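You operate a simulated robot arm through the tools that you are given. There is no shell and no other tool. Be economical: measure what you need, move in short steps, check, and stop when the job is done.

The job below is to be done with a simulated two-armed robot. You get a single attempt, and the scene is never put back.

Task
Take the rag from the top of the window table and lay it out flat on the top of the ledger table.

Only the result counts: the job must be done as asked and must still hold three seconds after the hand-in. Knocking over, shifting, dropping, spilling or breaking anything else fails it.

Robot
Two 6-joint arms with two-finger parallel grippers on one trunk, on a base that drives. Base frame: it is fixed to the floor where the robot stands at the start and does not move with it; the origin is under the middle of the robot, x ahead of it, y to its left, z up; the surface under the hand at the start is at about z = 0.74. Lengths are in m, angles in rad, forces in N, time in s.
The left shoulder is at the start at [0.06, 0.187, 0.972], the right one opposite. With the tool pointing down near the work surface each hand reaches from about 0.28 to 0.64 m from the robot's upright axis, wherever it stands, measured 20 degrees to its own side. Places, roughly: top of the ledger table [0, -1.9, 0.7]. Payload 1.57 kg a hand.
The tool frame of a hand sits at the grasp point between the pads (the TCP): z along the fingers, y along the line on which they close. The tips reach 0.03 m beyond it. The gripper opens to 0.11 m. The fingers are 0.024 m wide and 0.012 m thick; the gripper's body (0.048 by 0.112 m) begins 0.078 m behind the TCP.
Orientation is that of the tool frame in the base frame, as a unit quaternion [x, y, z, w]. With the fingers straight down and closing along the base's y, the tool's x points along the base's -x, its y along +y and its z along -z.

Tools
- The arms move only by the tool drive_tool. It takes "left_rows", "right_rows" or both (then of equal length, played together; a hand with none holds still); each is a list of rows, each a list of 6 numbers: the shift along the tool's x, y, z in m, then the turn, a rotation vector about the tool's x, y, z in rad. In form: [[dx, dy, dz, rx, ry, rz], ...]. A call has 1 to 8 rows; each row shifts and turns the commanded pose from where the row before left it, along the tool's axes as they then stand. "left_hand" and "right_hand" are, for a hand that has rows, the finger opening in m, from 0 to 0.11, set as the call begins (left out, the last holds). Rows are played at 5 a second. More than 0.05 m and 0.15 rad between two rows, or a gripper value outside its range, and nothing of the call is played. A pose out of reach is approached as far as the arm can. The call stops where the force on the tool passes 40 N (or 10 N more than at its start, if that is more) or the arm is blocked; 0.2 s more then pass. The fingers move at their own pace (about 0.153 m/s each) and stop on an object; they squeeze with about 39 N. The grip force told is the motor's: it shows also when the fingers shut on nothing. Time passes only in rows, and 0.2 s behind the last, so rows that do not move let the fingers close. It gives the time, the measured TCP pose, the force on the tool (base axes), the opening and the grip force at its end, in the units of the frame above (readings bear some noise), with the torque about the TCP (base axes, N m) and any sound that the robot's microphone picked up.
- Cameras (640 x 400 px; columns grow to the right, rows downward): "scene" is now at [0.0094, 0.0243, 1.4975]; the picture's right is [0.32, -0.95, 0.00], its down [-0.82, -0.28, -0.49] and it looks along [0.47, 0.16, -0.87] (base axes); focal length 287 px, centre (320, 200). "left" rides on the left gripper at [0.07, -0.016, -0.141] in its tool frame; the picture's right is [0.23, 0.97, 0.00], its down [-0.86, 0.20, -0.48] and it looks along [-0.47, 0.11, 0.88] (tool axes); focal length 222 px, centre (320, 200). "right" rides on the right gripper at [0.07, 0.016, -0.141] in its tool frame; the picture's right is [-0.23, 0.97, 0.00], its down [-0.86, -0.20, -0.48] and it looks along [-0.47, -0.11, 0.88] (tool axes); focal length 222 px, centre (320, 200). There is no depth. A picture from a camera that has moved, and an enlarged one, comes with that camera's place and axes in the base frame and with its lens. The place of the scene camera against the robot may be out by one fixed shift of up to 0.012 m in any direction.
- grab_frame(camera): a new picture of that camera. The clock stands still meanwhile.
- move_column(by): slides the trunk up (or, below 0, down) by that many m; the arms and the scene camera ride with it, the base frame stays. It gives what a move gives, with no picture.
- roll_base(legs): drives the robot by 1 to 6 legs, each [ahead, left, turn to the left] in m, m and rad, along the robot's own axes; the way and the turn of a leg run together, so that a leg with both is an arc; at most 1.5 m and 3.142 rad a leg. The arms and the cameras ride along, it lands a little off, and it stops where it bumps. It gives what a move gives.
- pan_tilt(pan, tilt): turns the head with the scene camera to pan (to the left, within 1.501 rad either way) and tilt (down, from -0.506 to 1.204), counted from straight ahead of the robot. It gives what a move gives.
- zoom(camera, box): a new picture of the part [left, top, right, bottom] of that camera's present view, enlarged. The clock stands still meanwhile.
- job_done(): hands the job in; it is judged then, once.

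Go step by step. Nothing tells you exact positions but the pictures and the camera data: compare them with the known pose of the tool, close in by small moves and look again before you grip or let go. The budget is 120 turns and 100 pictures, counting those below and the enlarged ones. Unless the task says otherwise, let go and move clear before handing in, and close with one line.

The tools are called after "Request:" as a command line: name --argument value ..., lists and objects as JSON in quotes. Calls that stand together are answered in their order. drive_tool: Moves the arms, as the interface text tells. Its arguments: {"type":"object","properties":{"left_rows":{"type":"array"},"left_hand":{"type":"number"},"right_rows":{"type":"array"},"right_hand":{"type":"number"}},"required":[]} The other tools are called the same way: move_column (by) slides the trunk up or down; roll_base (legs) drives the base; pan_tilt (pan, tilt) turns the head that bears the scene camera; grab_frame (camera) takes a picture; zoom (camera, box) takes an enlarged picture of a part of a camera's view; job_done () hands the job in.

At the start:

```text
t: 0.0
left_ee_pos: [0.3827, 0.3447, 0.9074]
left_orientation: [0.0, 1.0, -0.001, 0.0]
left_contact_force: [-0.1, -0.5, -0.7]
left_moment: [0.0, 0.02, 0.01]
left_opening: 0.11
left_grip_force: 0.0
right_ee_pos: [0.3401, -0.0398, 0.9118]
right_orientation: [0.0, 1.0, -0.001, 0.0]
right_contact_force: [-0.7, 0.5, -0.1]
right_moment: [-0.03, 0.0, 0.02]
right_opening: 0.1098
right_grip_force: 0.1
trunk travel left (down, up): [-0.6, 0.39]
robot x, y, heading: [0.0039, -0.0006, 0.006]
head pan, tilt: [0.332, 1.054]
```

scene: 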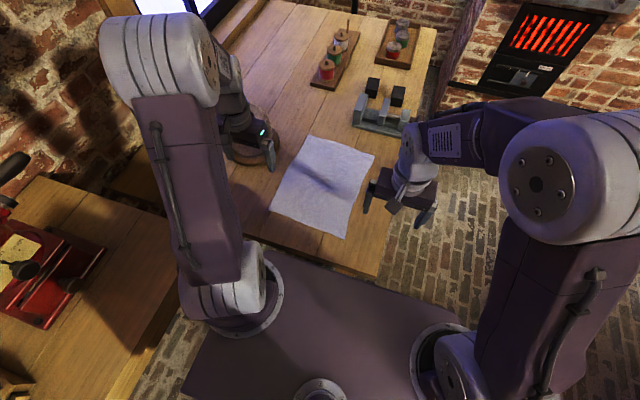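
right: 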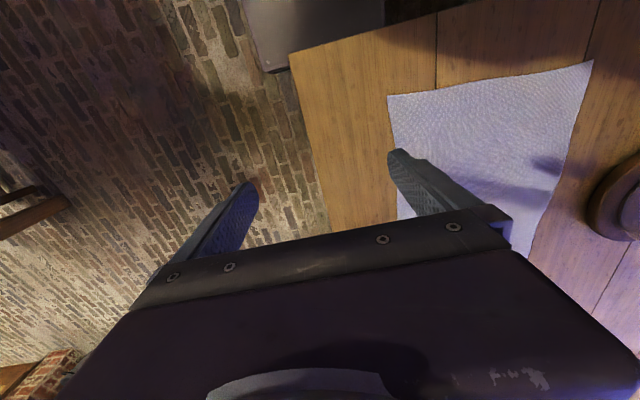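
left: 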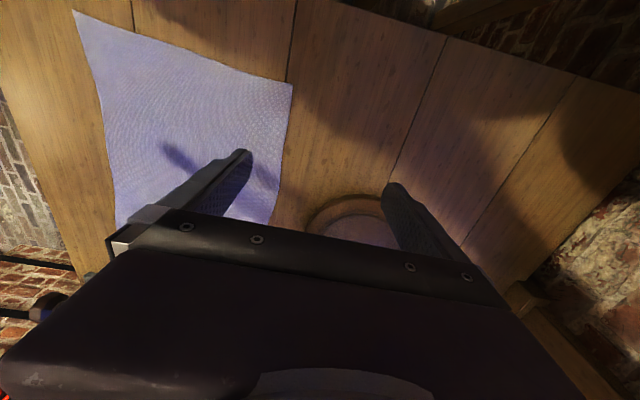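

The rag lies flat in front of me, at about x 0.33–0.65, y 0.05–0.29 on the window table. I'll take a closer look at it, then look toward the ledger table.

Request:
zoom --camera "scene" --box '[220, 100, 460, 290]'

Request:
pan_tilt --pan -1.5 --tilt 0.5

Request:
grab_frame --camera "scene"

```text
2.11 times, centred on (340, 195) of scene
camera zoom: at [0.0094, 0.0243, 1.4975], right [0.32, -0.95, 0.0], down [-0.82, -0.28, -0.49], along [0.47, 0.16, -0.87], focal length 604 px, centre (278, 210)
```

zoom: 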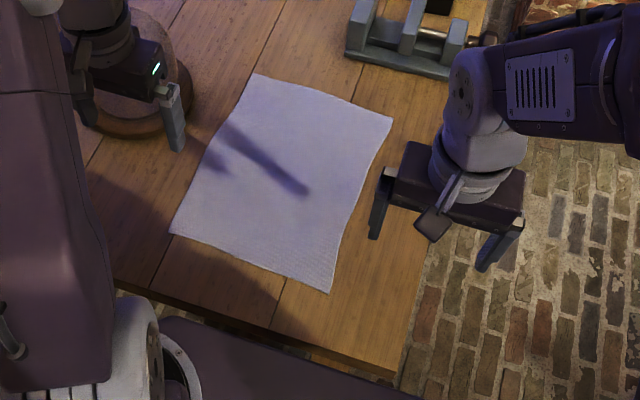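

```text
t: 1.8
left_ee_pos: [0.3824, 0.3441, 0.907]
left_orientation: [0.0, 1.0, 0.0, 0.0]
left_contact_force: [0.1, 0.1, -0.5]
left_moment: [-0.03, 0.02, 0.03]
left_opening: 0.1098
left_grip_force: 0.1
right_ee_pos: [0.3422, -0.0407, 0.9106]
right_orientation: [0.0, 1.0, 0.0, 0.0]
right_contact_force: [-0.5, 0.6, -0.2]
right_moment: [0.01, 0.03, 0.0]
right_opening: 0.11
right_grip_force: 0.2
trunk travel left (down, up): [-0.6, 0.39]
robot x, y, heading: [-0.0009, -0.0011, -0.002]
head pan, tilt: [-1.499, 0.499]
```

```text
95 pictures are left
camera scene: at [-0.0466, -0.088, 1.5423], right [-1.0, -0.07, 0.0], down [-0.03, 0.48, -0.88], along [0.06, -0.88, -0.48], focal length 287 px, centre (320, 200)
```

scene: 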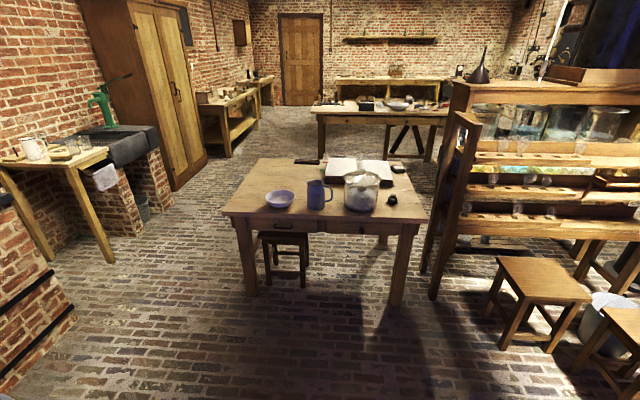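

The ledger table is the middle one with the ledger, bowl, mug and jar. I'll zoom in to find free space on its top.

Request:
zoom --camera "scene" --box '[210, 140, 440, 284]'

```text
2.78 times, centred on (325, 212) of scene
camera zoom: at [-0.0466, -0.088, 1.5423], right [-1.0, -0.07, 0.0], down [-0.03, 0.48, -0.88], along [0.06, -0.88, -0.48], focal length 797 px, centre (306, 167)
```

zoom: 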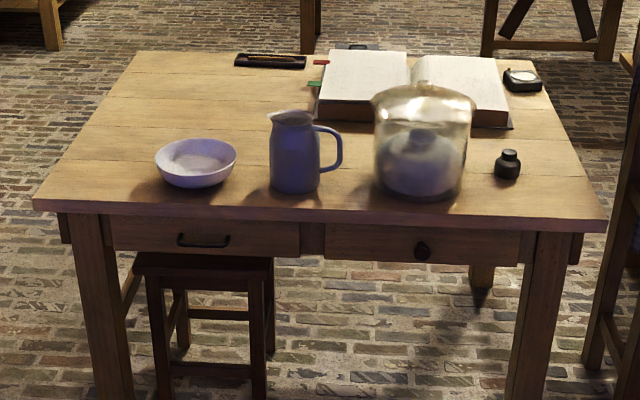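

The ledger table's free area is about x 0.1–0.6, y −1.65 to −2.2, best reached from its +x side. Next I turn both grippers a quarter turn so they close along x, and turn the head back.

Request:
drive_tool --left_rows '[[0, 0.0, 0, 0, 0, 0.1428], [0, 0, 0, 0, 0, 0.1428], [0, 0, 0, 0, 0, 0.1428], [0, 0, 0, 0, 0, 0.1428], [0, 0, 0, 0, 0, 0.1428], [0, 0, 0, 0, 0, 0.1428]]' --right_rows '[[0, 0, 0, 0, 0, -0.1428], [0, 0, 0, 0, 0, -0.1428], [0, 0, 0, 0, 0, -0.1428], [0, 0, 0, 0, 0, -0.1428], [0, 0, 0, 0, 0, -0.1428], [0, 0, 0, 0, 0, -0.1428]]' --left_hand 0.05 --right_hand 0.05

Request:
drive_tool --left_rows '[[0, 0, 0, 0, 0, 0.1428], [0, 0, 0, 0, 0, 0.1428], [0, 0, 0, 0, 0, 0.1428], [0, 0, 0, 0, 0, 0.1428], [0, 0, 0, 0, 0, 0.1428], [0, 0, 0, 0, 0, 0]]' --right_rows '[[0, 0, 0, 0, 0, -0.1428], [0, 0, 0, 0, 0, -0.1428], [0, 0, 0, 0, 0, -0.1428], [0, 0, 0, 0, 0, -0.1428], [0, 0, 0, 0, 0, -0.1428], [0, 0, 0, 0, 0, 0]]'

Request:
pan_tilt --pan 0.332 --tilt 1.054

Request:
grab_frame --camera "left"

Request:
grab_frame --camera "right"

Request:
grab_frame --camera "scene"

```text
t: 3.2
left_ee_pos: [0.3817, 0.345, 0.9081]
left_orientation: [0.416, 0.909, 0.0, -0.001]
left_contact_force: [-0.5, 0.2, 0.0]
left_moment: [0.01, -0.02, 0.02]
left_opening: 0.05
left_grip_force: 0.1
right_ee_pos: [0.3418, -0.0404, 0.9104]
right_orientation: [-0.417, 0.909, 0.001, 0.001]
right_contact_force: [-0.2, 0.6, -0.2]
right_moment: [0.02, 0.04, -0.02]
right_opening: 0.0499
right_grip_force: 0.0
trunk travel left (down, up): [-0.6, 0.39]
robot x, y, heading: [-0.0002, -0.0027, -0.002]
head pan, tilt: [-1.499, 0.499]
```

```text
t: 4.6
left_ee_pos: [0.3819, 0.3443, 0.9066]
left_orientation: [0.708, 0.706, 0.0, 0.0]
left_contact_force: [0.5, -0.2, -0.3]
left_moment: [0.0, 0.0, -0.03]
left_opening: 0.0501
left_grip_force: 0.1
right_ee_pos: [0.3419, -0.0407, 0.9127]
right_orientation: [-0.707, 0.707, 0.0, 0.001]
right_contact_force: [0.0, -0.5, -0.1]
right_moment: [0.02, -0.02, 0.02]
right_opening: 0.0502
right_grip_force: 0.0
trunk travel left (down, up): [-0.6, 0.39]
robot x, y, heading: [0.0002, -0.0018, -0.0]
head pan, tilt: [-1.499, 0.499]
```

```text
t: 6.4
left_ee_pos: [0.3823, 0.3444, 0.9072]
left_orientation: [0.707, 0.707, -0.001, 0.0]
left_contact_force: [0.3, 0.5, 0.4]
left_moment: [-0.01, 0.0, 0.01]
left_opening: 0.0501
left_grip_force: 0.0
right_ee_pos: [0.3411, -0.0399, 0.9112]
right_orientation: [0.707, -0.707, 0.0, 0.0]
right_contact_force: [-0.5, 0.6, 0.2]
right_moment: [-0.01, 0.01, -0.04]
right_opening: 0.05
right_grip_force: 0.0
trunk travel left (down, up): [-0.6, 0.39]
robot x, y, heading: [-0.0025, -0.0038, -0.001]
head pan, tilt: [0.332, 1.054]
```

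```text
93 pictures are left
camera left: at [0.3655, 0.4144, 1.0484], right [0.97, 0.23, 0.0], down [0.2, -0.86, 0.48], along [0.11, -0.47, -0.88], focal length 222 px, centre (320, 200)
```

left: 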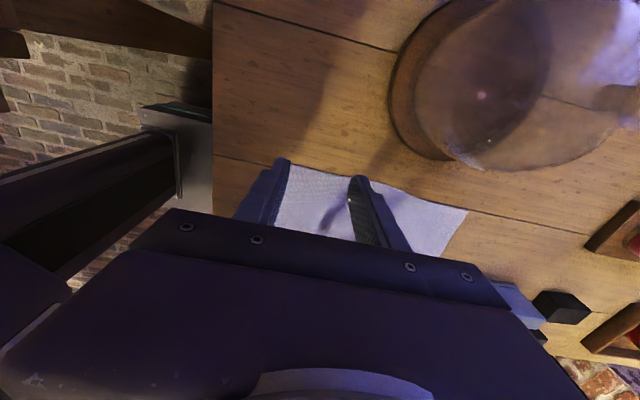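

```text
92 pictures are left
camera right: at [0.3247, -0.1101, 1.0529], right [-0.97, 0.23, 0.0], down [0.2, 0.86, 0.48], along [0.11, 0.47, -0.88], focal length 222 px, centre (320, 200)
```

right: 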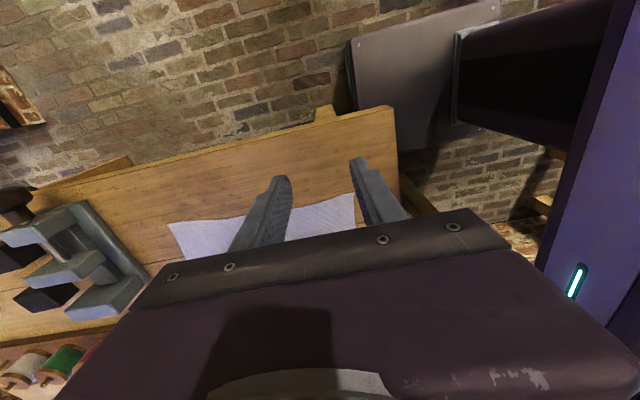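

```text
91 pictures are left
camera scene: at [0.0094, 0.0243, 1.4975], right [0.33, -0.95, 0.0], down [-0.82, -0.28, -0.49], along [0.47, 0.16, -0.87], focal length 287 px, centre (320, 200)
```

scene: 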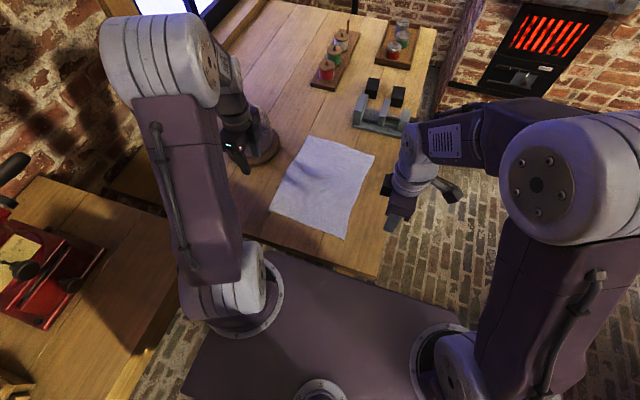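

Both hand cameras confirm the near corners at about (0.337, 0.296) and (0.315, 0.057). I'm moving both hands over points just inside the near edge, part-way down.

Request:
drive_tool --left_rows '[[-0.026, 0.001, 0, 0, 0, 0], [-0.027, 0.001, 0, 0, 0, 0], [-0.026, 0.001, 0, 0, 0, 0], [0, 0, 0.035, 0, 0, 0], [0, 0, 0.035, 0, 0, 0], [0, 0, 0, 0, 0, 0]]' --right_rows '[[-0.042, -0.01, 0, 0, 0, 0], [-0.042, -0.01, 0, 0, 0, 0], [-0.041, -0.009, 0, 0, 0, 0], [0, 0, 0.035, 0, 0, 0], [0, 0, 0.035, 0, 0, 0], [0, 0, 0, 0, 0, 0]]'

Request:
grab_frame --camera "left"

Request:
grab_frame --camera "right"

Request:
zoom --camera "scene" --box '[220, 100, 460, 290]'

```text
t: 7.8
left_ee_pos: [0.385, 0.265, 0.8383]
left_orientation: [0.707, 0.707, 0.0, 0.0]
left_contact_force: [-0.3, -0.6, 0.1]
left_moment: [0.01, -0.03, 0.0]
left_opening: 0.0497
left_grip_force: 0.1
right_ee_pos: [0.3691, 0.0845, 0.8412]
right_orientation: [0.708, -0.707, 0.0, 0.0]
right_contact_force: [-0.1, 0.2, 1.1]
right_moment: [-0.01, -0.01, -0.03]
right_opening: 0.0499
right_grip_force: 0.0
trunk travel left (down, up): [-0.6, 0.39]
robot x, y, heading: [0.0014, 0.0002, -0.004]
head pan, tilt: [0.332, 1.054]
```

```text
90 pictures are left
camera left: at [0.3686, 0.3358, 0.9788], right [0.97, 0.23, 0.0], down [0.2, -0.86, 0.48], along [0.11, -0.47, -0.88], focal length 222 px, centre (320, 200)
```

left: 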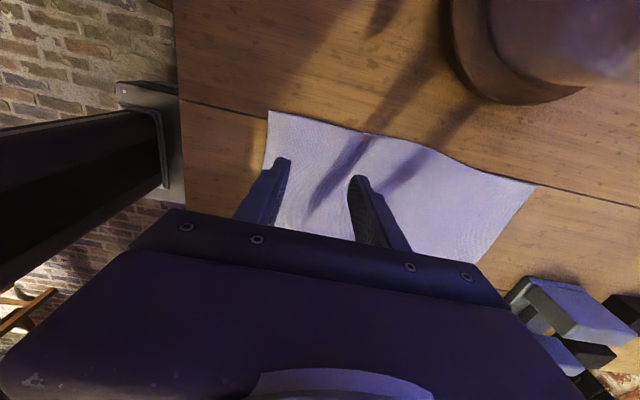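

```text
89 pictures are left
camera right: at [0.3527, 0.015, 0.9826], right [-0.97, 0.23, 0.0], down [0.2, 0.85, 0.48], along [0.11, 0.47, -0.88], focal length 222 px, centre (320, 200)
```

right: 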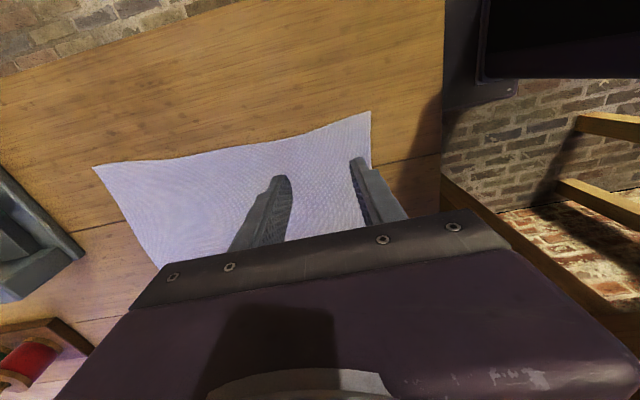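

```text
2.11 times, centred on (340, 195) of scene
camera zoom: at [0.0083, 0.0239, 1.4976], right [0.33, -0.95, 0.0], down [-0.82, -0.28, -0.49], along [0.47, 0.16, -0.87], focal length 604 px, centre (278, 210)
```

zoom: 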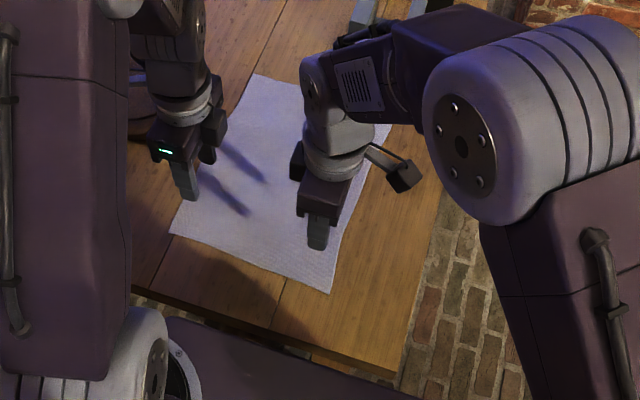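

Fingers are about 2 cm inside the near edge and 3 cm from each side. Lowering to just above the table, then touching gently.

Request:
drive_tool --left_rows '[[0, 0, 0.03, 0, 0, 0], [0, 0, 0.02, 0, 0, 0], [0, 0, 0.01, 0, 0, 0], [0, 0, 0, 0, 0, 0]]' --right_rows '[[0, 0, 0.03, 0, 0, 0], [0, 0, 0.02, 0, 0, 0], [0, 0, 0.012, 0, 0, 0], [0, 0, 0, 0, 0, 0]]'

Request:
drive_tool --left_rows '[[0, 0, 0.004, 0, 0, 0], [0, 0, 0, 0, 0, 0]]' --right_rows '[[0, 0, 0.004, 0, 0, 0], [0, 0, 0, 0, 0, 0]]'

Request:
drive_tool --left_rows '[[0, 0, 0.003, 0, 0, 0], [0, 0, 0, 0, 0, 0]]' --right_rows '[[0, 0, 0.003, 0, 0, 0], [0, 0, 0, 0, 0, 0]]'

```text
t: 8.8
left_ee_pos: [0.3853, 0.2646, 0.7768]
left_orientation: [0.707, 0.707, 0.0, -0.001]
left_contact_force: [-0.6, 0.6, 0.5]
left_moment: [0.02, 0.01, 0.02]
left_opening: 0.0503
left_grip_force: 0.0
right_ee_pos: [0.37, 0.0859, 0.779]
right_orientation: [-0.707, 0.708, 0.0, 0.0]
right_contact_force: [-1.1, -0.4, 0.8]
right_moment: [0.02, 0.01, 0.01]
right_opening: 0.0501
right_grip_force: 0.2
trunk travel left (down, up): [-0.6, 0.39]
robot x, y, heading: [0.0011, 0.0038, -0.002]
head pan, tilt: [0.332, 1.054]
```

```text
t: 9.4
left_ee_pos: [0.3866, 0.2656, 0.7744]
left_orientation: [0.707, 0.707, 0.0, 0.0]
left_contact_force: [-0.3, -0.1, -0.3]
left_moment: [0.01, 0.02, 0.03]
left_opening: 0.05
left_grip_force: 0.1
right_ee_pos: [0.3703, 0.0855, 0.7755]
right_orientation: [-0.706, 0.708, 0.0, 0.0]
right_contact_force: [-0.8, 0.7, 0.0]
right_moment: [-0.01, 0.0, 0.01]
right_opening: 0.0502
right_grip_force: 0.0
trunk travel left (down, up): [-0.6, 0.39]
robot x, y, heading: [-0.0028, -0.0006, -0.002]
head pan, tilt: [0.332, 1.054]
```

```text
t: 10.0
left_ee_pos: [0.3845, 0.2653, 0.7718]
left_orientation: [0.707, 0.707, 0.001, 0.0]
left_contact_force: [0.4, -0.2, 8.3]
left_moment: [0.02, 0.11, 0.01]
left_opening: 0.0501
left_grip_force: 0.0
right_ee_pos: [0.3688, 0.0856, 0.7726]
right_orientation: [-0.707, 0.708, 0.0, 0.001]
right_contact_force: [0.3, -0.5, -0.6]
right_moment: [0.02, 0.02, 0.0]
right_opening: 0.05
right_grip_force: 0.0
trunk travel left (down, up): [-0.6, 0.39]
robot x, y, heading: [-0.0018, 0.0003, -0.002]
head pan, tilt: [0.332, 1.054]
```

The left hand is in light contact (8 N); the right needs about 1–2 mm more. Then I close both.

Request:
drive_tool --right_rows '[[0, 0, 0.002, 0, 0, 0], [0, 0, 0, 0, 0, 0]]'

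Request:
drive_tool --left_rows '[[0, 0, 0, 0, 0, 0], [0, 0, 0, 0, 0, 0], [0, 0, 0, 0, 0, 0]]' --right_rows '[[0, 0, 0, 0, 0, 0], [0, 0, 0, 0, 0, 0], [0, 0, 0, 0, 0, 0]]' --left_hand 0.0 --right_hand 0.0

Request:
grab_frame --camera "left"

Request:
grab_frame --camera "right"

```text
t: 10.6
left_ee_pos: [0.3844, 0.2649, 0.7718]
left_orientation: [0.707, 0.707, 0.0, 0.0]
left_contact_force: [0.6, 0.8, 3.2]
left_moment: [0.01, -0.01, -0.03]
left_opening: 0.0498
left_grip_force: 0.1
right_ee_pos: [0.3691, 0.0836, 0.7715]
right_orientation: [0.707, -0.707, 0.0, -0.001]
right_contact_force: [-0.8, -1.3, 13.5]
right_moment: [-0.09, 0.13, 0.04]
right_opening: 0.0501
right_grip_force: 0.1
trunk travel left (down, up): [-0.6, 0.39]
robot x, y, heading: [0.0015, -0.0033, -0.001]
head pan, tilt: [0.332, 1.054]
```

```text
t: 11.4
left_ee_pos: [0.384, 0.2653, 0.7715]
left_orientation: [0.707, 0.707, 0.0, 0.001]
left_contact_force: [-0.4, -0.6, 1.6]
left_moment: [0.01, 0.01, 0.01]
left_opening: 0.0071
left_grip_force: 25.8
right_ee_pos: [0.3701, 0.0847, 0.7714]
right_orientation: [0.708, -0.707, 0.0, -0.002]
right_contact_force: [1.6, 0.6, 18.6]
right_moment: [-0.05, -0.03, -0.03]
right_opening: 0.007
right_grip_force: 25.9
trunk travel left (down, up): [-0.6, 0.39]
robot x, y, heading: [0.0033, -0.0008, 0.004]
head pan, tilt: [0.332, 1.054]
```

```text
87 pictures are left
camera left: at [0.3674, 0.3351, 0.9123], right [0.97, 0.23, 0.0], down [0.2, -0.86, 0.48], along [0.11, -0.47, -0.88], focal length 222 px, centre (320, 200)
```

left: 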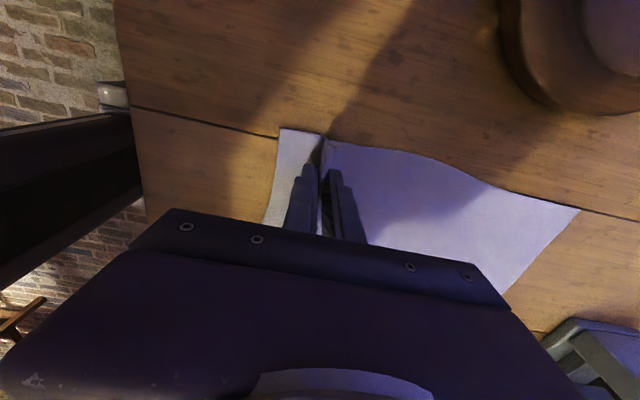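

```text
86 pictures are left
camera right: at [0.3528, 0.0151, 0.9124], right [-0.97, 0.23, 0.0], down [0.2, 0.85, 0.48], along [0.11, 0.47, -0.88], focal length 222 px, centre (320, 200)
```

right: 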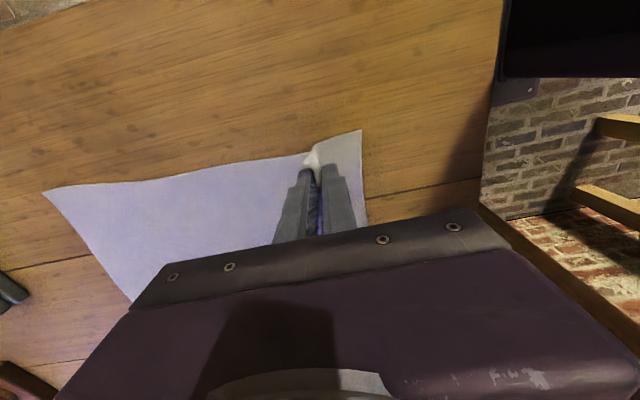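

Both hands hold a fold of the near edge (7 mm opening each). Lifting a little to check.

Request:
drive_tool --left_rows '[[0, 0, -0.015, 0, 0, 0], [0, 0, -0.02, 0, 0, 0], [0, 0, -0.02, 0, 0, 0], [0, 0, -0.02, 0, 0, 0], [0, 0, -0.02, 0, 0, 0]]' --right_rows '[[0, 0, -0.015, 0, 0, 0], [0, 0, -0.02, 0, 0, 0], [0, 0, -0.02, 0, 0, 0], [0, 0, -0.02, 0, 0, 0], [0, 0, -0.02, 0, 0, 0]]'

Request:
grab_frame --camera "scene"

```text
t: 12.6
left_ee_pos: [0.3849, 0.2646, 0.8657]
left_orientation: [0.707, 0.707, 0.001, 0.001]
left_contact_force: [0.5, -0.9, 0.1]
left_moment: [-0.02, 0.0, -0.01]
left_opening: 0.0067
left_grip_force: 26.3
right_ee_pos: [0.3687, 0.085, 0.8661]
right_orientation: [-0.707, 0.707, -0.001, 0.0]
right_contact_force: [0.9, 0.3, 0.7]
right_moment: [-0.01, -0.03, 0.01]
right_opening: 0.0066
right_grip_force: 26.3
trunk travel left (down, up): [-0.6, 0.39]
robot x, y, heading: [-0.001, 0.0014, -0.003]
head pan, tilt: [0.332, 1.054]
```

```text
85 pictures are left
camera scene: at [0.0086, 0.024, 1.4975], right [0.33, -0.95, 0.0], down [-0.82, -0.28, -0.49], along [0.47, 0.16, -0.87], focal length 287 px, centre (320, 200)
```

scene: 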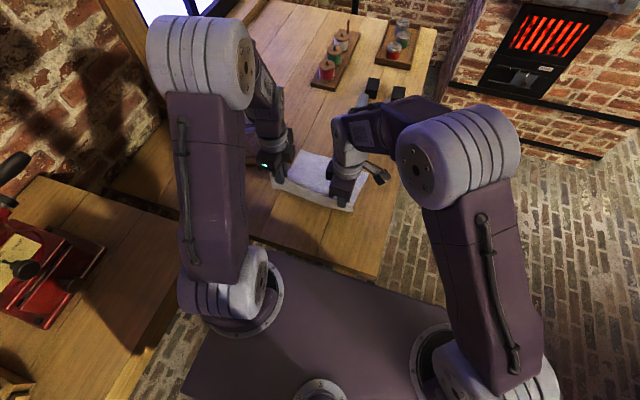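

The rag is coming up with both hands. Raising the trunk to hang it clear of the table.

Request:
move_column --by 0.33

Request:
grab_frame --camera "scene"

Request:
grab_frame --camera "left"

```text
t: 15.9
left_ee_pos: [0.3861, 0.2656, 1.1955]
left_orientation: [0.707, 0.707, 0.001, 0.0]
left_contact_force: [0.0, -0.5, 0.8]
left_moment: [0.04, 0.0, -0.05]
left_opening: 0.0066
left_grip_force: 26.5
right_ee_pos: [0.3691, 0.0843, 1.1949]
right_orientation: [0.707, -0.707, -0.001, 0.001]
right_contact_force: [-0.3, 0.4, -0.6]
right_moment: [-0.01, 0.0, -0.05]
right_opening: 0.0064
right_grip_force: 25.7
trunk travel left (down, up): [-0.93, 0.06]
robot x, y, heading: [-0.0006, -0.0019, -0.001]
head pan, tilt: [0.332, 1.054]
```

```text
84 pictures are left
camera scene: at [0.0095, 0.0244, 1.8275], right [0.33, -0.95, 0.0], down [-0.82, -0.28, -0.49], along [0.47, 0.16, -0.87], focal length 287 px, centre (320, 200)
```

scene: 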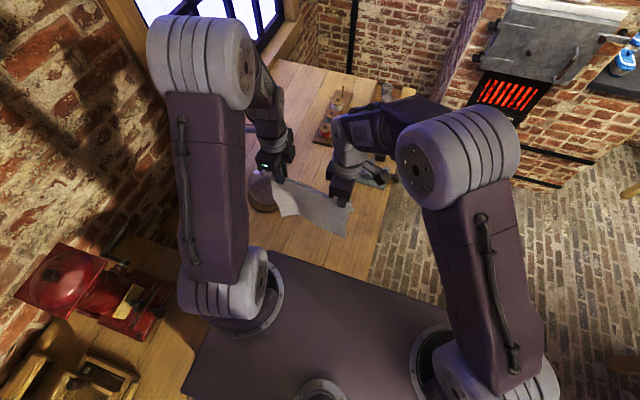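

```text
83 pictures are left
camera left: at [0.3685, 0.3355, 1.3357], right [0.97, 0.23, 0.0], down [0.2, -0.86, 0.48], along [0.11, -0.47, -0.88], focal length 222 px, centre (320, 200)
```

left: 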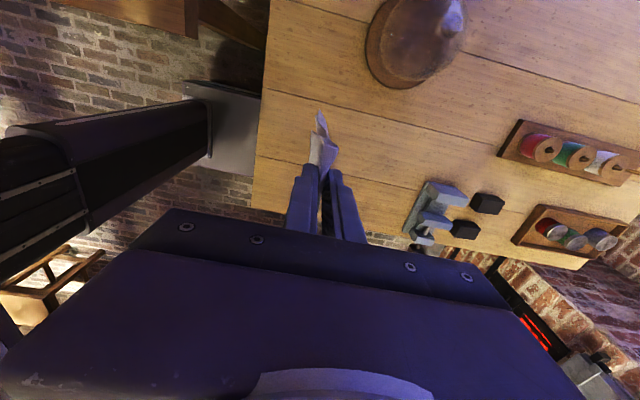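

The rag hangs freely. Now I'll check the path to the right and ahead.

Request:
pan_tilt --pan -0.8 --tilt 0.6

Request:
grab_frame --camera "scene"

Request:
pan_tilt --pan -1.5 --tilt 0.7

Request:
grab_frame --camera "scene"

```text
t: 17.2
left_ee_pos: [0.3854, 0.2665, 1.194]
left_orientation: [0.707, 0.707, 0.0, 0.0]
left_contact_force: [-0.1, 0.0, 0.3]
left_moment: [0.02, 0.01, -0.02]
left_opening: 0.0068
left_grip_force: 26.0
right_ee_pos: [0.3696, 0.0856, 1.1936]
right_orientation: [-0.707, 0.707, 0.0, 0.001]
right_contact_force: [0.1, -0.2, -0.2]
right_moment: [0.0, 0.01, 0.03]
right_opening: 0.0068
right_grip_force: 26.2
trunk travel left (down, up): [-0.93, 0.06]
robot x, y, heading: [0.0002, 0.003, -0.0]
head pan, tilt: [-0.799, 0.6]
```

```text
82 pictures are left
camera scene: at [0.0086, -0.0604, 1.8632], right [-0.72, -0.7, 0.0], down [-0.39, 0.4, -0.82], along [0.58, -0.59, -0.57], focal length 287 px, centre (320, 200)
```

scene: 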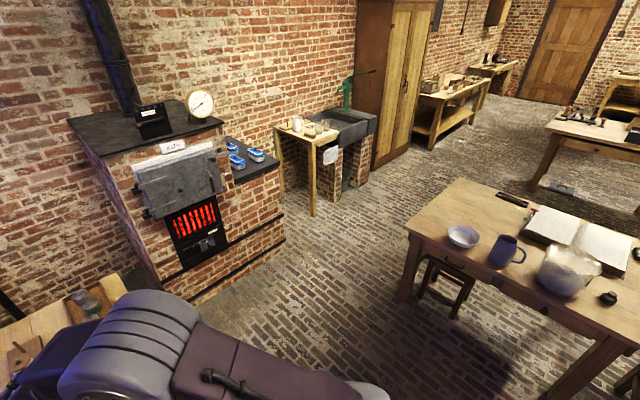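

```text
t: 18.3
left_ee_pos: [0.385, 0.2651, 1.1951]
left_orientation: [0.707, 0.707, 0.0, 0.0]
left_contact_force: [0.4, -0.7, 0.1]
left_moment: [0.0, 0.01, -0.03]
left_opening: 0.0069
left_grip_force: 26.1
right_ee_pos: [0.3706, 0.0842, 1.1956]
right_orientation: [-0.707, 0.707, 0.0, 0.0]
right_contact_force: [0.4, -0.1, 0.1]
right_moment: [-0.01, 0.0, -0.01]
right_opening: 0.0068
right_grip_force: 26.3
trunk travel left (down, up): [-0.93, 0.06]
robot x, y, heading: [0.0001, 0.0019, -0.003]
head pan, tilt: [-1.499, 0.7]
```

```text
81 pictures are left
camera scene: at [-0.0469, -0.0818, 1.8546], right [-1.0, -0.07, 0.0], down [-0.05, 0.64, -0.77], along [0.06, -0.76, -0.64], focal length 287 px, centre (320, 200)
```

scene: 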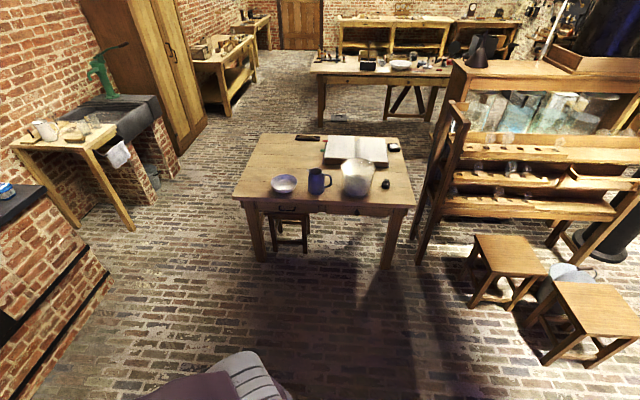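

The way is clear: a stove sits at x > 1.65 and an aisle runs along the +x side of the ledger table. I'll slide right, turn right, slide left, then check.

Request:
roll_base --legs '[[0, -0.75, 0], [0, 0, -1.5708]]'

Request:
pan_tilt --pan 0.5 --tilt 0.8

Request:
grab_frame --camera "scene"

```text
t: 26.2
left_ee_pos: [0.2608, -1.1368, 1.1945]
left_orientation: [1.0, -0.006, 0.0, -0.001]
left_contact_force: [-1.9, -0.3, 0.3]
left_moment: [-0.01, 0.05, 0.03]
left_opening: 0.0025
left_grip_force: 24.1
right_ee_pos: [0.0816, -1.1176, 1.1959]
right_orientation: [0.006, 1.0, 0.0, 0.0]
right_contact_force: [2.2, -0.5, -0.6]
right_moment: [0.01, -0.02, -0.01]
right_opening: 0.0025
right_grip_force: 23.7
trunk travel left (down, up): [-0.93, 0.06]
robot x, y, heading: [0.0012, -0.7489, -1.583]
head pan, tilt: [-1.499, 0.7]
```

```text
t: 28.2
left_ee_pos: [0.2619, -1.1347, 1.1943]
left_orientation: [1.0, -0.006, -0.001, 0.0]
left_contact_force: [-2.4, 0.2, -1.1]
left_moment: [-0.02, 0.03, 0.02]
left_opening: 0.0023
left_grip_force: 23.4
right_ee_pos: [0.081, -1.1185, 1.1961]
right_orientation: [0.005, 1.0, 0.0, 0.0]
right_contact_force: [1.8, -1.3, -0.7]
right_moment: [-0.02, -0.01, 0.03]
right_opening: 0.0024
right_grip_force: 24.0
trunk travel left (down, up): [-0.93, 0.06]
robot x, y, heading: [-0.0, -0.7456, -1.58]
head pan, tilt: [0.499, 0.799]
```

```text
80 pictures are left
camera scene: at [0.0465, -0.7568, 1.8463], right [-0.88, -0.47, 0.0], down [-0.33, 0.63, -0.7], along [0.33, -0.62, -0.72], focal length 287 px, centre (320, 200)
```

scene: 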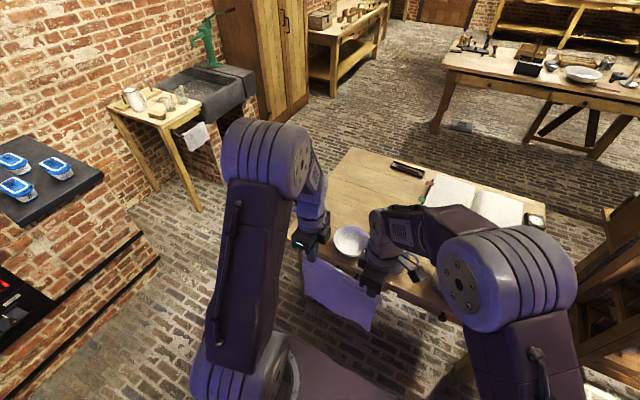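

Still held, but the fold has slipped to about 2.4 mm and the rag is taut between the hands (2 N). I'll bring the hands slightly together to relieve the tension and look closer.

Request:
drive_tool --left_rows '[[-0.005, 0, 0, 0, 0, 0], [0, 0, 0, 0, 0, 0]]' --right_rows '[[-0.005, 0, 0, 0, 0, 0], [0, 0, 0, 0, 0, 0]]'

Request:
zoom --camera "scene" --box '[270, 220, 430, 340]'

Request:
grab_frame --camera "right"

Request:
grab_frame --camera "left"

```text
t: 28.8
left_ee_pos: [0.2567, -1.1363, 1.1956]
left_orientation: [1.0, -0.006, -0.001, 0.0]
left_contact_force: [-0.5, 0.2, 1.4]
left_moment: [0.0, -0.02, 0.02]
left_opening: 0.0023
left_grip_force: 23.6
right_ee_pos: [0.0871, -1.1179, 1.1968]
right_orientation: [0.007, 1.0, 0.0, 0.0]
right_contact_force: [1.2, 0.5, 0.9]
right_moment: [-0.03, -0.01, 0.04]
right_opening: 0.0025
right_grip_force: 23.8
trunk travel left (down, up): [-0.93, 0.06]
robot x, y, heading: [-0.0006, -0.7504, -1.582]
head pan, tilt: [0.499, 0.799]
```

```text
3.33 times, centred on (350, 280) of scene
camera zoom: at [0.0465, -0.7567, 1.8463], right [-0.88, -0.47, 0.0], down [-0.34, 0.63, -0.7], along [0.33, -0.62, -0.72], focal length 957 px, centre (220, -67)
```

zoom: 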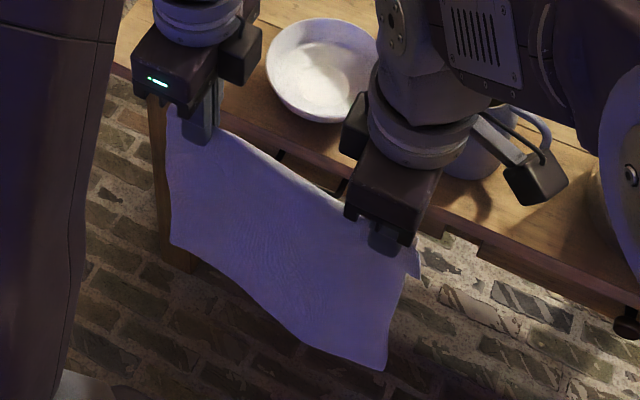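

```text
78 pictures are left
camera right: at [0.0169, -1.1014, 1.3366], right [0.24, 0.97, 0.0], down [0.85, -0.21, 0.48], along [0.46, -0.11, -0.88], focal length 222 px, centre (320, 200)
```

right: 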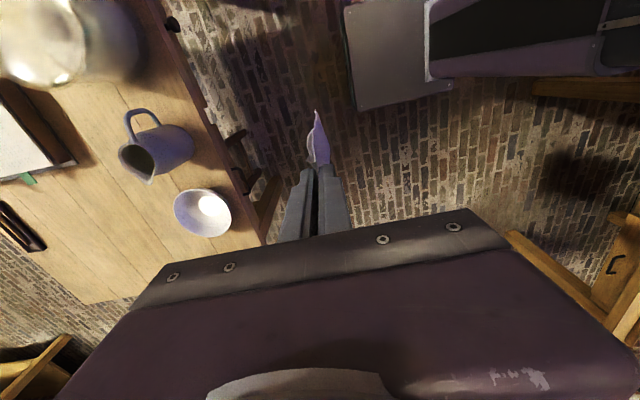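

```text
77 pictures are left
camera left: at [0.3262, -1.1204, 1.3359], right [0.22, -0.98, 0.0], down [-0.86, -0.19, 0.48], along [-0.47, -0.1, -0.88], focal length 222 px, centre (320, 200)
```

left: 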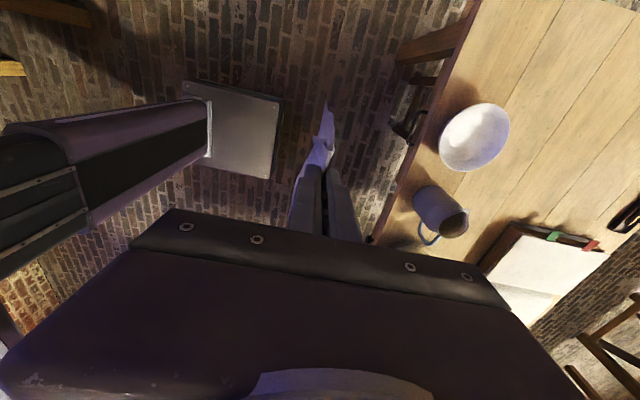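

The rag hangs nicely from near its edge and the tension is gone. Sliding left to x≈1.15 and forward to the table's side.

Request:
roll_base --legs '[[0, 1.13, 0], [1.0, 0, 0]]'

Request:
pan_tilt --pan 0 --tilt 0.9

Request:
grab_frame --camera "scene"

```text
t: 39.3
left_ee_pos: [1.3612, -2.1506, 1.1951]
left_orientation: [1.0, -0.011, -0.001, 0.0]
left_contact_force: [0.1, -0.3, -0.2]
left_moment: [-0.04, -0.03, 0.0]
left_opening: 0.0023
left_grip_force: 24.3
right_ee_pos: [1.1905, -2.1311, 1.1944]
right_orientation: [0.011, 1.0, -0.001, 0.0]
right_contact_force: [0.1, -0.3, -0.8]
right_moment: [-0.02, -0.04, 0.02]
right_opening: 0.0022
right_grip_force: 23.9
trunk travel left (down, up): [-0.93, 0.06]
robot x, y, heading: [1.1087, -1.7599, -1.593]
head pan, tilt: [0.499, 0.799]
```

```text
t: 40.2
left_ee_pos: [1.3608, -2.1523, 1.1948]
left_orientation: [1.0, -0.011, -0.001, 0.0]
left_contact_force: [-0.5, 0.0, 0.1]
left_moment: [0.0, 0.0, 0.02]
left_opening: 0.0023
left_grip_force: 23.7
right_ee_pos: [1.1903, -2.1327, 1.1952]
right_orientation: [0.012, 1.0, 0.001, 0.001]
right_contact_force: [-0.3, -0.4, 0.3]
right_moment: [-0.01, 0.03, 0.02]
right_opening: 0.0023
right_grip_force: 23.4
trunk travel left (down, up): [-0.93, 0.06]
robot x, y, heading: [1.1085, -1.7596, -1.59]
head pan, tilt: [0.0, 0.901]
```

```text
76 pictures are left
camera scene: at [1.1156, -1.7743, 1.8384], right [-1.0, 0.02, 0.0], down [0.02, 0.78, -0.62], along [-0.01, -0.62, -0.78], focal length 287 px, centre (320, 200)
```

scene: 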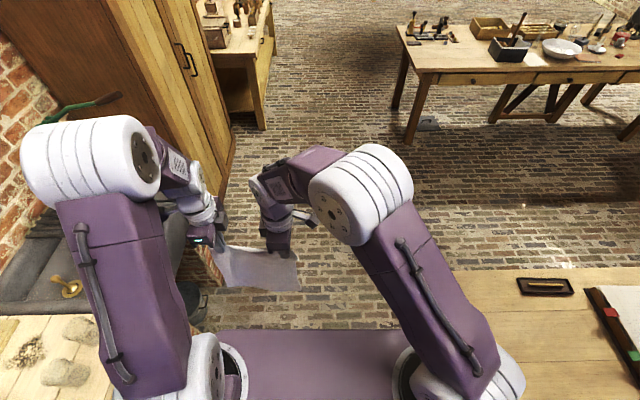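

Beside the table's +x end, rag still held. Turning right to face the table (−x).

Request:
roll_base --legs '[[0, 0, -1.549]]'

Request:
grab_frame --camera "scene"

```text
t: 44.4
left_ee_pos: [0.7223, -2.0192, 1.1948]
left_orientation: [-0.703, 0.711, -0.001, 0.0]
left_contact_force: [-0.7, 0.2, -0.9]
left_moment: [-0.01, -0.04, 0.01]
left_opening: 0.0022
left_grip_force: 24.1
right_ee_pos: [0.7393, -1.848, 1.195]
right_orientation: [0.71, 0.704, 0.001, 0.0]
right_contact_force: [-0.4, 0.2, -0.1]
right_moment: [0.01, 0.01, 0.02]
right_opening: 0.0025
right_grip_force: 24.0
trunk travel left (down, up): [-0.93, 0.06]
robot x, y, heading: [1.1111, -1.7612, 3.133]
head pan, tilt: [0.0, 0.901]
```

```text
75 pictures are left
camera scene: at [1.1002, -1.7585, 1.8384], right [0.01, 1.0, 0.0], down [0.78, -0.01, -0.62], along [-0.62, 0.01, -0.78], focal length 287 px, centre (320, 200)
```

scene: 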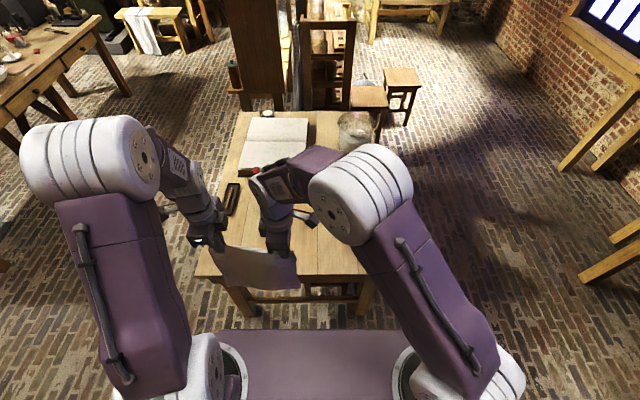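

Now facing the table. I'll move left and ahead so the rag will land on the free middle area, clear of bowl, mug, ledger and pen tray.

Request:
roll_base --legs '[[0, 0.16, 0], [0.22, 0, 0]]'

Request:
drive_tool --left_rows '[[-0.028, 0, 0, 0, 0, 0], [-0.028, 0, 0, 0, 0, 0], [-0.028, 0, 0, 0, 0, 0], [-0.028, 0, 0, 0, 0, 0], [-0.028, 0, 0, 0, 0, 0], [-0.028, 0, 0, 0, 0, 0]]' --right_rows '[[0.028, 0, 0, 0, 0, 0], [0.028, 0, 0, 0, 0, 0], [0.028, 0, 0, 0, 0, 0], [0.028, 0, 0, 0, 0, 0], [0.028, 0, 0, 0, 0, 0], [0.028, 0, 0, 0, 0, 0]]'

Request:
grab_frame --camera "scene"

```text
t: 47.1
left_ee_pos: [0.504, -2.1756, 1.197]
left_orientation: [-0.703, 0.711, 0.002, -0.001]
left_contact_force: [0.6, 0.8, 0.5]
left_moment: [0.0, 0.0, 0.04]
left_opening: 0.0022
left_grip_force: 23.9
right_ee_pos: [0.5208, -2.0061, 1.1973]
right_orientation: [0.71, 0.704, -0.001, -0.001]
right_contact_force: [0.3, 0.3, -0.6]
right_moment: [0.0, 0.04, 0.02]
right_opening: 0.0023
right_grip_force: 23.7
trunk travel left (down, up): [-0.93, 0.06]
robot x, y, heading: [0.8873, -1.9185, 3.132]
head pan, tilt: [0.0, 0.901]
```

```text
t: 48.5
left_ee_pos: [0.5027, -2.0056, 1.1958]
left_orientation: [-0.704, 0.71, 0.0, -0.001]
left_contact_force: [0.1, 0.6, 0.6]
left_moment: [-0.02, 0.01, 0.02]
left_opening: 0.0023
left_grip_force: 23.7
right_ee_pos: [0.5186, -1.8356, 1.1949]
right_orientation: [0.71, 0.704, -0.001, 0.0]
right_contact_force: [0.3, 1.4, 0.2]
right_moment: [-0.01, -0.01, 0.03]
right_opening: 0.0024
right_grip_force: 23.5
trunk travel left (down, up): [-0.93, 0.06]
robot x, y, heading: [0.882, -1.9167, 3.136]
head pan, tilt: [0.0, 0.901]
```

```text
74 pictures are left
camera scene: at [0.879, -1.9136, 1.8384], right [0.01, 1.0, 0.0], down [0.78, -0.01, -0.62], along [-0.62, 0.01, -0.78], focal length 287 px, centre (320, 200)
```

scene: 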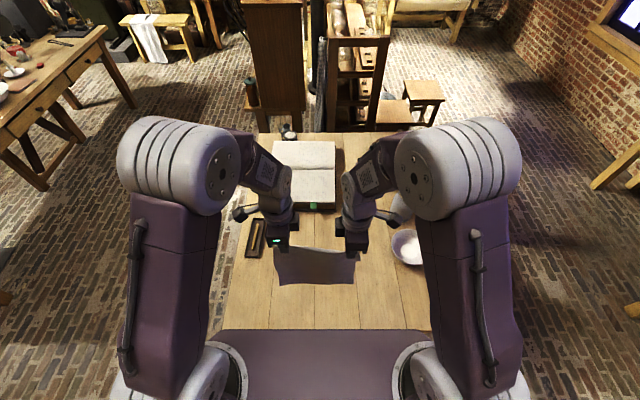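

Hands are centred. I'll roll 3 cm closer, then reach both hands forward and up so the rag hangs over its far landing line.

Request:
roll_base --legs '[[0.03, 0, 0]]'

Request:
drive_tool --left_rows '[[0, 0.024, -0.01, 0, 0, 0], [0, 0.024, -0.01, 0, 0, 0], [0, 0.024, -0.01, 0, 0, 0], [0, 0.024, -0.01, 0, 0, 0], [0, 0.024, -0.01, 0, 0, 0], [0, 0.024, -0.01, 0, 0, 0], [0, 0.024, -0.01, 0, 0, 0], [0, 0.024, -0.01, 0, 0, 0]]' --right_rows '[[0, -0.025, -0.01, 0, 0, 0], [0, -0.025, -0.01, 0, 0, 0], [0, -0.025, -0.01, 0, 0, 0], [0, -0.025, -0.01, 0, 0, 0], [0, -0.025, -0.01, 0, 0, 0], [0, -0.025, -0.01, 0, 0, 0], [0, -0.025, -0.01, 0, 0, 0], [0, -0.025, -0.01, 0, 0, 0]]'

Request:
grab_frame --camera "scene"

```text
t: 49.4
left_ee_pos: [0.4793, -2.0078, 1.1984]
left_orientation: [-0.704, 0.711, 0.002, -0.002]
left_contact_force: [0.5, -0.1, 0.5]
left_moment: [0.03, 0.08, 0.02]
left_opening: 0.0022
left_grip_force: 23.8
right_ee_pos: [0.4957, -1.8372, 1.1966]
right_orientation: [0.711, 0.704, -0.003, -0.003]
right_contact_force: [0.5, -0.2, -0.1]
right_moment: [0.04, 0.07, 0.02]
right_opening: 0.0023
right_grip_force: 24.0
trunk travel left (down, up): [-0.93, 0.06]
robot x, y, heading: [0.8569, -1.9207, 3.132]
head pan, tilt: [0.0, 0.901]
```

```text
t: 51.2
left_ee_pos: [0.2779, -2.0056, 1.2734]
left_orientation: [-0.703, 0.711, -0.002, 0.001]
left_contact_force: [0.4, -0.1, 0.2]
left_moment: [-0.01, -0.02, 0.0]
left_opening: 0.0025
left_grip_force: 23.8
right_ee_pos: [0.2859, -1.8344, 1.2725]
right_orientation: [0.711, 0.703, 0.002, 0.003]
right_contact_force: [0.3, 0.0, 0.8]
right_moment: [0.01, -0.04, 0.05]
right_opening: 0.0026
right_grip_force: 23.8
trunk travel left (down, up): [-0.93, 0.06]
robot x, y, heading: [0.8597, -1.92, 3.13]
head pan, tilt: [0.0, 0.901]
```

```text
73 pictures are left
camera scene: at [0.8437, -1.9161, 1.8384], right [0.01, 1.0, 0.0], down [0.79, -0.01, -0.62], along [-0.62, 0.01, -0.79], focal length 287 px, centre (320, 200)
```

scene: 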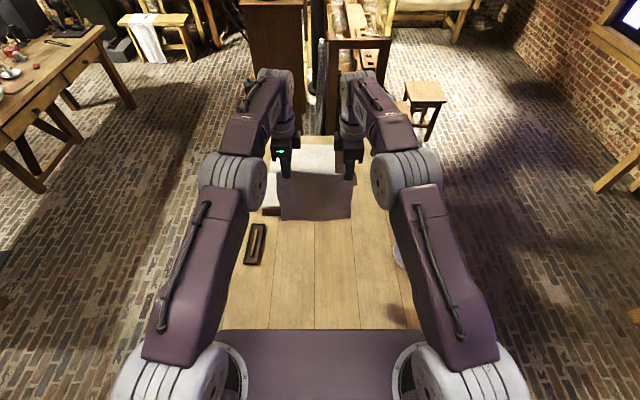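

Lowering the trunk so the rag's free edge comes close to the table top.

Request:
move_column --by -0.24

Request:
grab_frame --camera "scene"

Request:
grab_frame --camera "right"

Request:
grab_frame --camera "left"

```text
t: 53.7
left_ee_pos: [0.2806, -2.0045, 1.0352]
left_orientation: [-0.703, 0.711, 0.0, 0.0]
left_contact_force: [-0.7, 0.0, -0.5]
left_moment: [0.01, -0.04, 0.03]
left_opening: 0.0022
left_grip_force: 23.7
right_ee_pos: [0.2903, -1.8335, 1.0356]
right_orientation: [0.711, 0.703, 0.0, 0.0]
right_contact_force: [-1.1, -0.5, -0.1]
right_moment: [-0.01, 0.03, -0.01]
right_opening: 0.0023
right_grip_force: 24.3
trunk travel left (down, up): [-0.69, 0.3]
robot x, y, heading: [0.8581, -1.919, 3.124]
head pan, tilt: [0.0, 0.901]
```

```text
72 pictures are left
camera scene: at [0.8487, -1.9162, 1.5985], right [0.01, 1.0, 0.0], down [0.78, -0.01, -0.62], along [-0.62, 0.01, -0.78], focal length 287 px, centre (320, 200)
```

scene: 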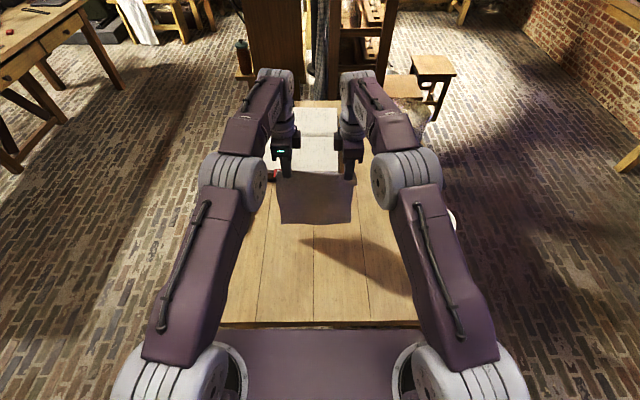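

```text
71 pictures are left
camera right: at [0.3062, -1.7651, 1.1763], right [0.97, -0.24, 0.0], down [-0.21, -0.85, 0.48], along [-0.11, -0.46, -0.88], focal length 222 px, centre (320, 200)
```

right: 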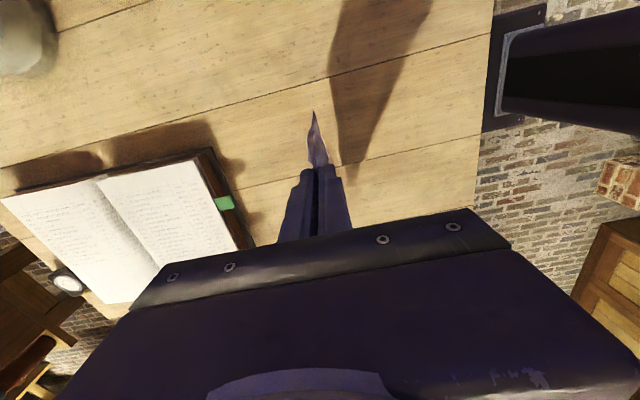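

```text
70 pictures are left
camera left: at [0.2957, -2.0749, 1.1766], right [-0.98, -0.22, 0.0], down [-0.19, 0.86, 0.48], along [-0.1, 0.47, -0.88], focal length 222 px, centre (320, 200)
```

left: 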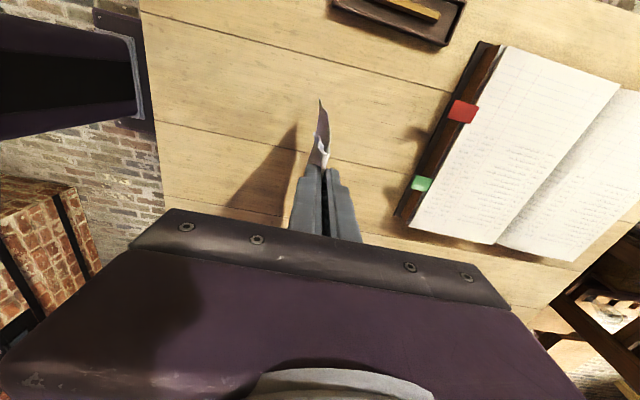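

The free edge hangs about 6 cm above the table, clear of everything. Lowering to touch, starting to draw the hands back toward the robot.

Request:
drive_tool --left_rows '[[0, 0, 0.03, 0, 0, 0], [0, 0, 0.03, 0, 0, 0], [0, -0.02, 0.01, 0, 0, 0], [0, -0.03, 0.01, 0, 0, 0], [0, 0, 0, 0, 0, 0]]' --right_rows '[[0, 0, 0.03, 0, 0, 0], [0, 0, 0.03, 0, 0, 0], [0, 0.02, 0.01, 0, 0, 0], [0, 0.03, 0.01, 0, 0, 0], [0, 0, 0, 0, 0, 0]]'

Request:
grab_frame --camera "scene"

Request:
grab_frame --camera "left"

```text
t: 54.9
left_ee_pos: [0.3306, -2.0057, 0.9548]
left_orientation: [-0.704, 0.71, -0.002, 0.001]
left_contact_force: [-0.8, -0.1, -0.3]
left_moment: [-0.01, -0.05, 0.0]
left_opening: 0.0024
left_grip_force: 24.2
right_ee_pos: [0.3369, -1.8353, 0.9538]
right_orientation: [0.71, 0.704, 0.0, 0.0]
right_contact_force: [-0.2, -0.2, 0.6]
right_moment: [0.02, -0.02, 0.02]
right_opening: 0.0021
right_grip_force: 24.5
trunk travel left (down, up): [-0.69, 0.3]
robot x, y, heading: [0.8544, -1.9187, 3.133]
head pan, tilt: [0.0, 0.901]
```

```text
69 pictures are left
camera scene: at [0.8466, -1.9161, 1.5984], right [0.01, 1.0, 0.0], down [0.78, -0.01, -0.62], along [-0.62, 0.01, -0.78], focal length 287 px, centre (320, 200)
```

scene: 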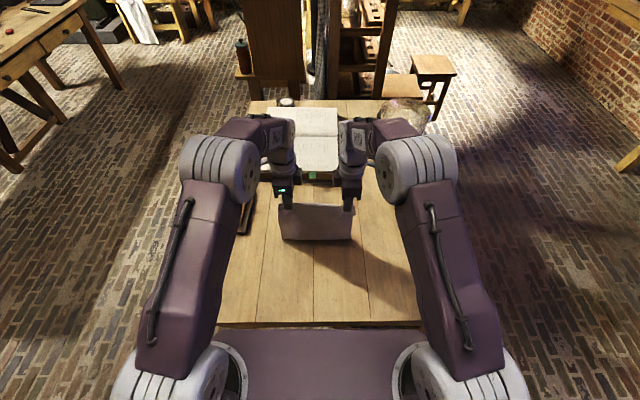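

```text
68 pictures are left
camera left: at [0.3449, -2.0752, 1.0954], right [-0.98, -0.22, 0.0], down [-0.19, 0.86, 0.48], along [-0.1, 0.47, -0.88], focal length 222 px, centre (320, 200)
```

left: 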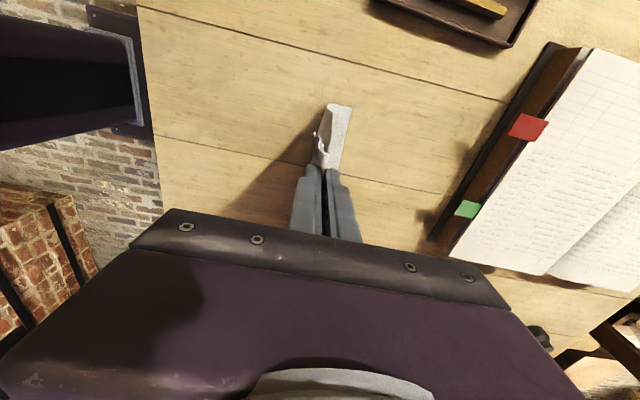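

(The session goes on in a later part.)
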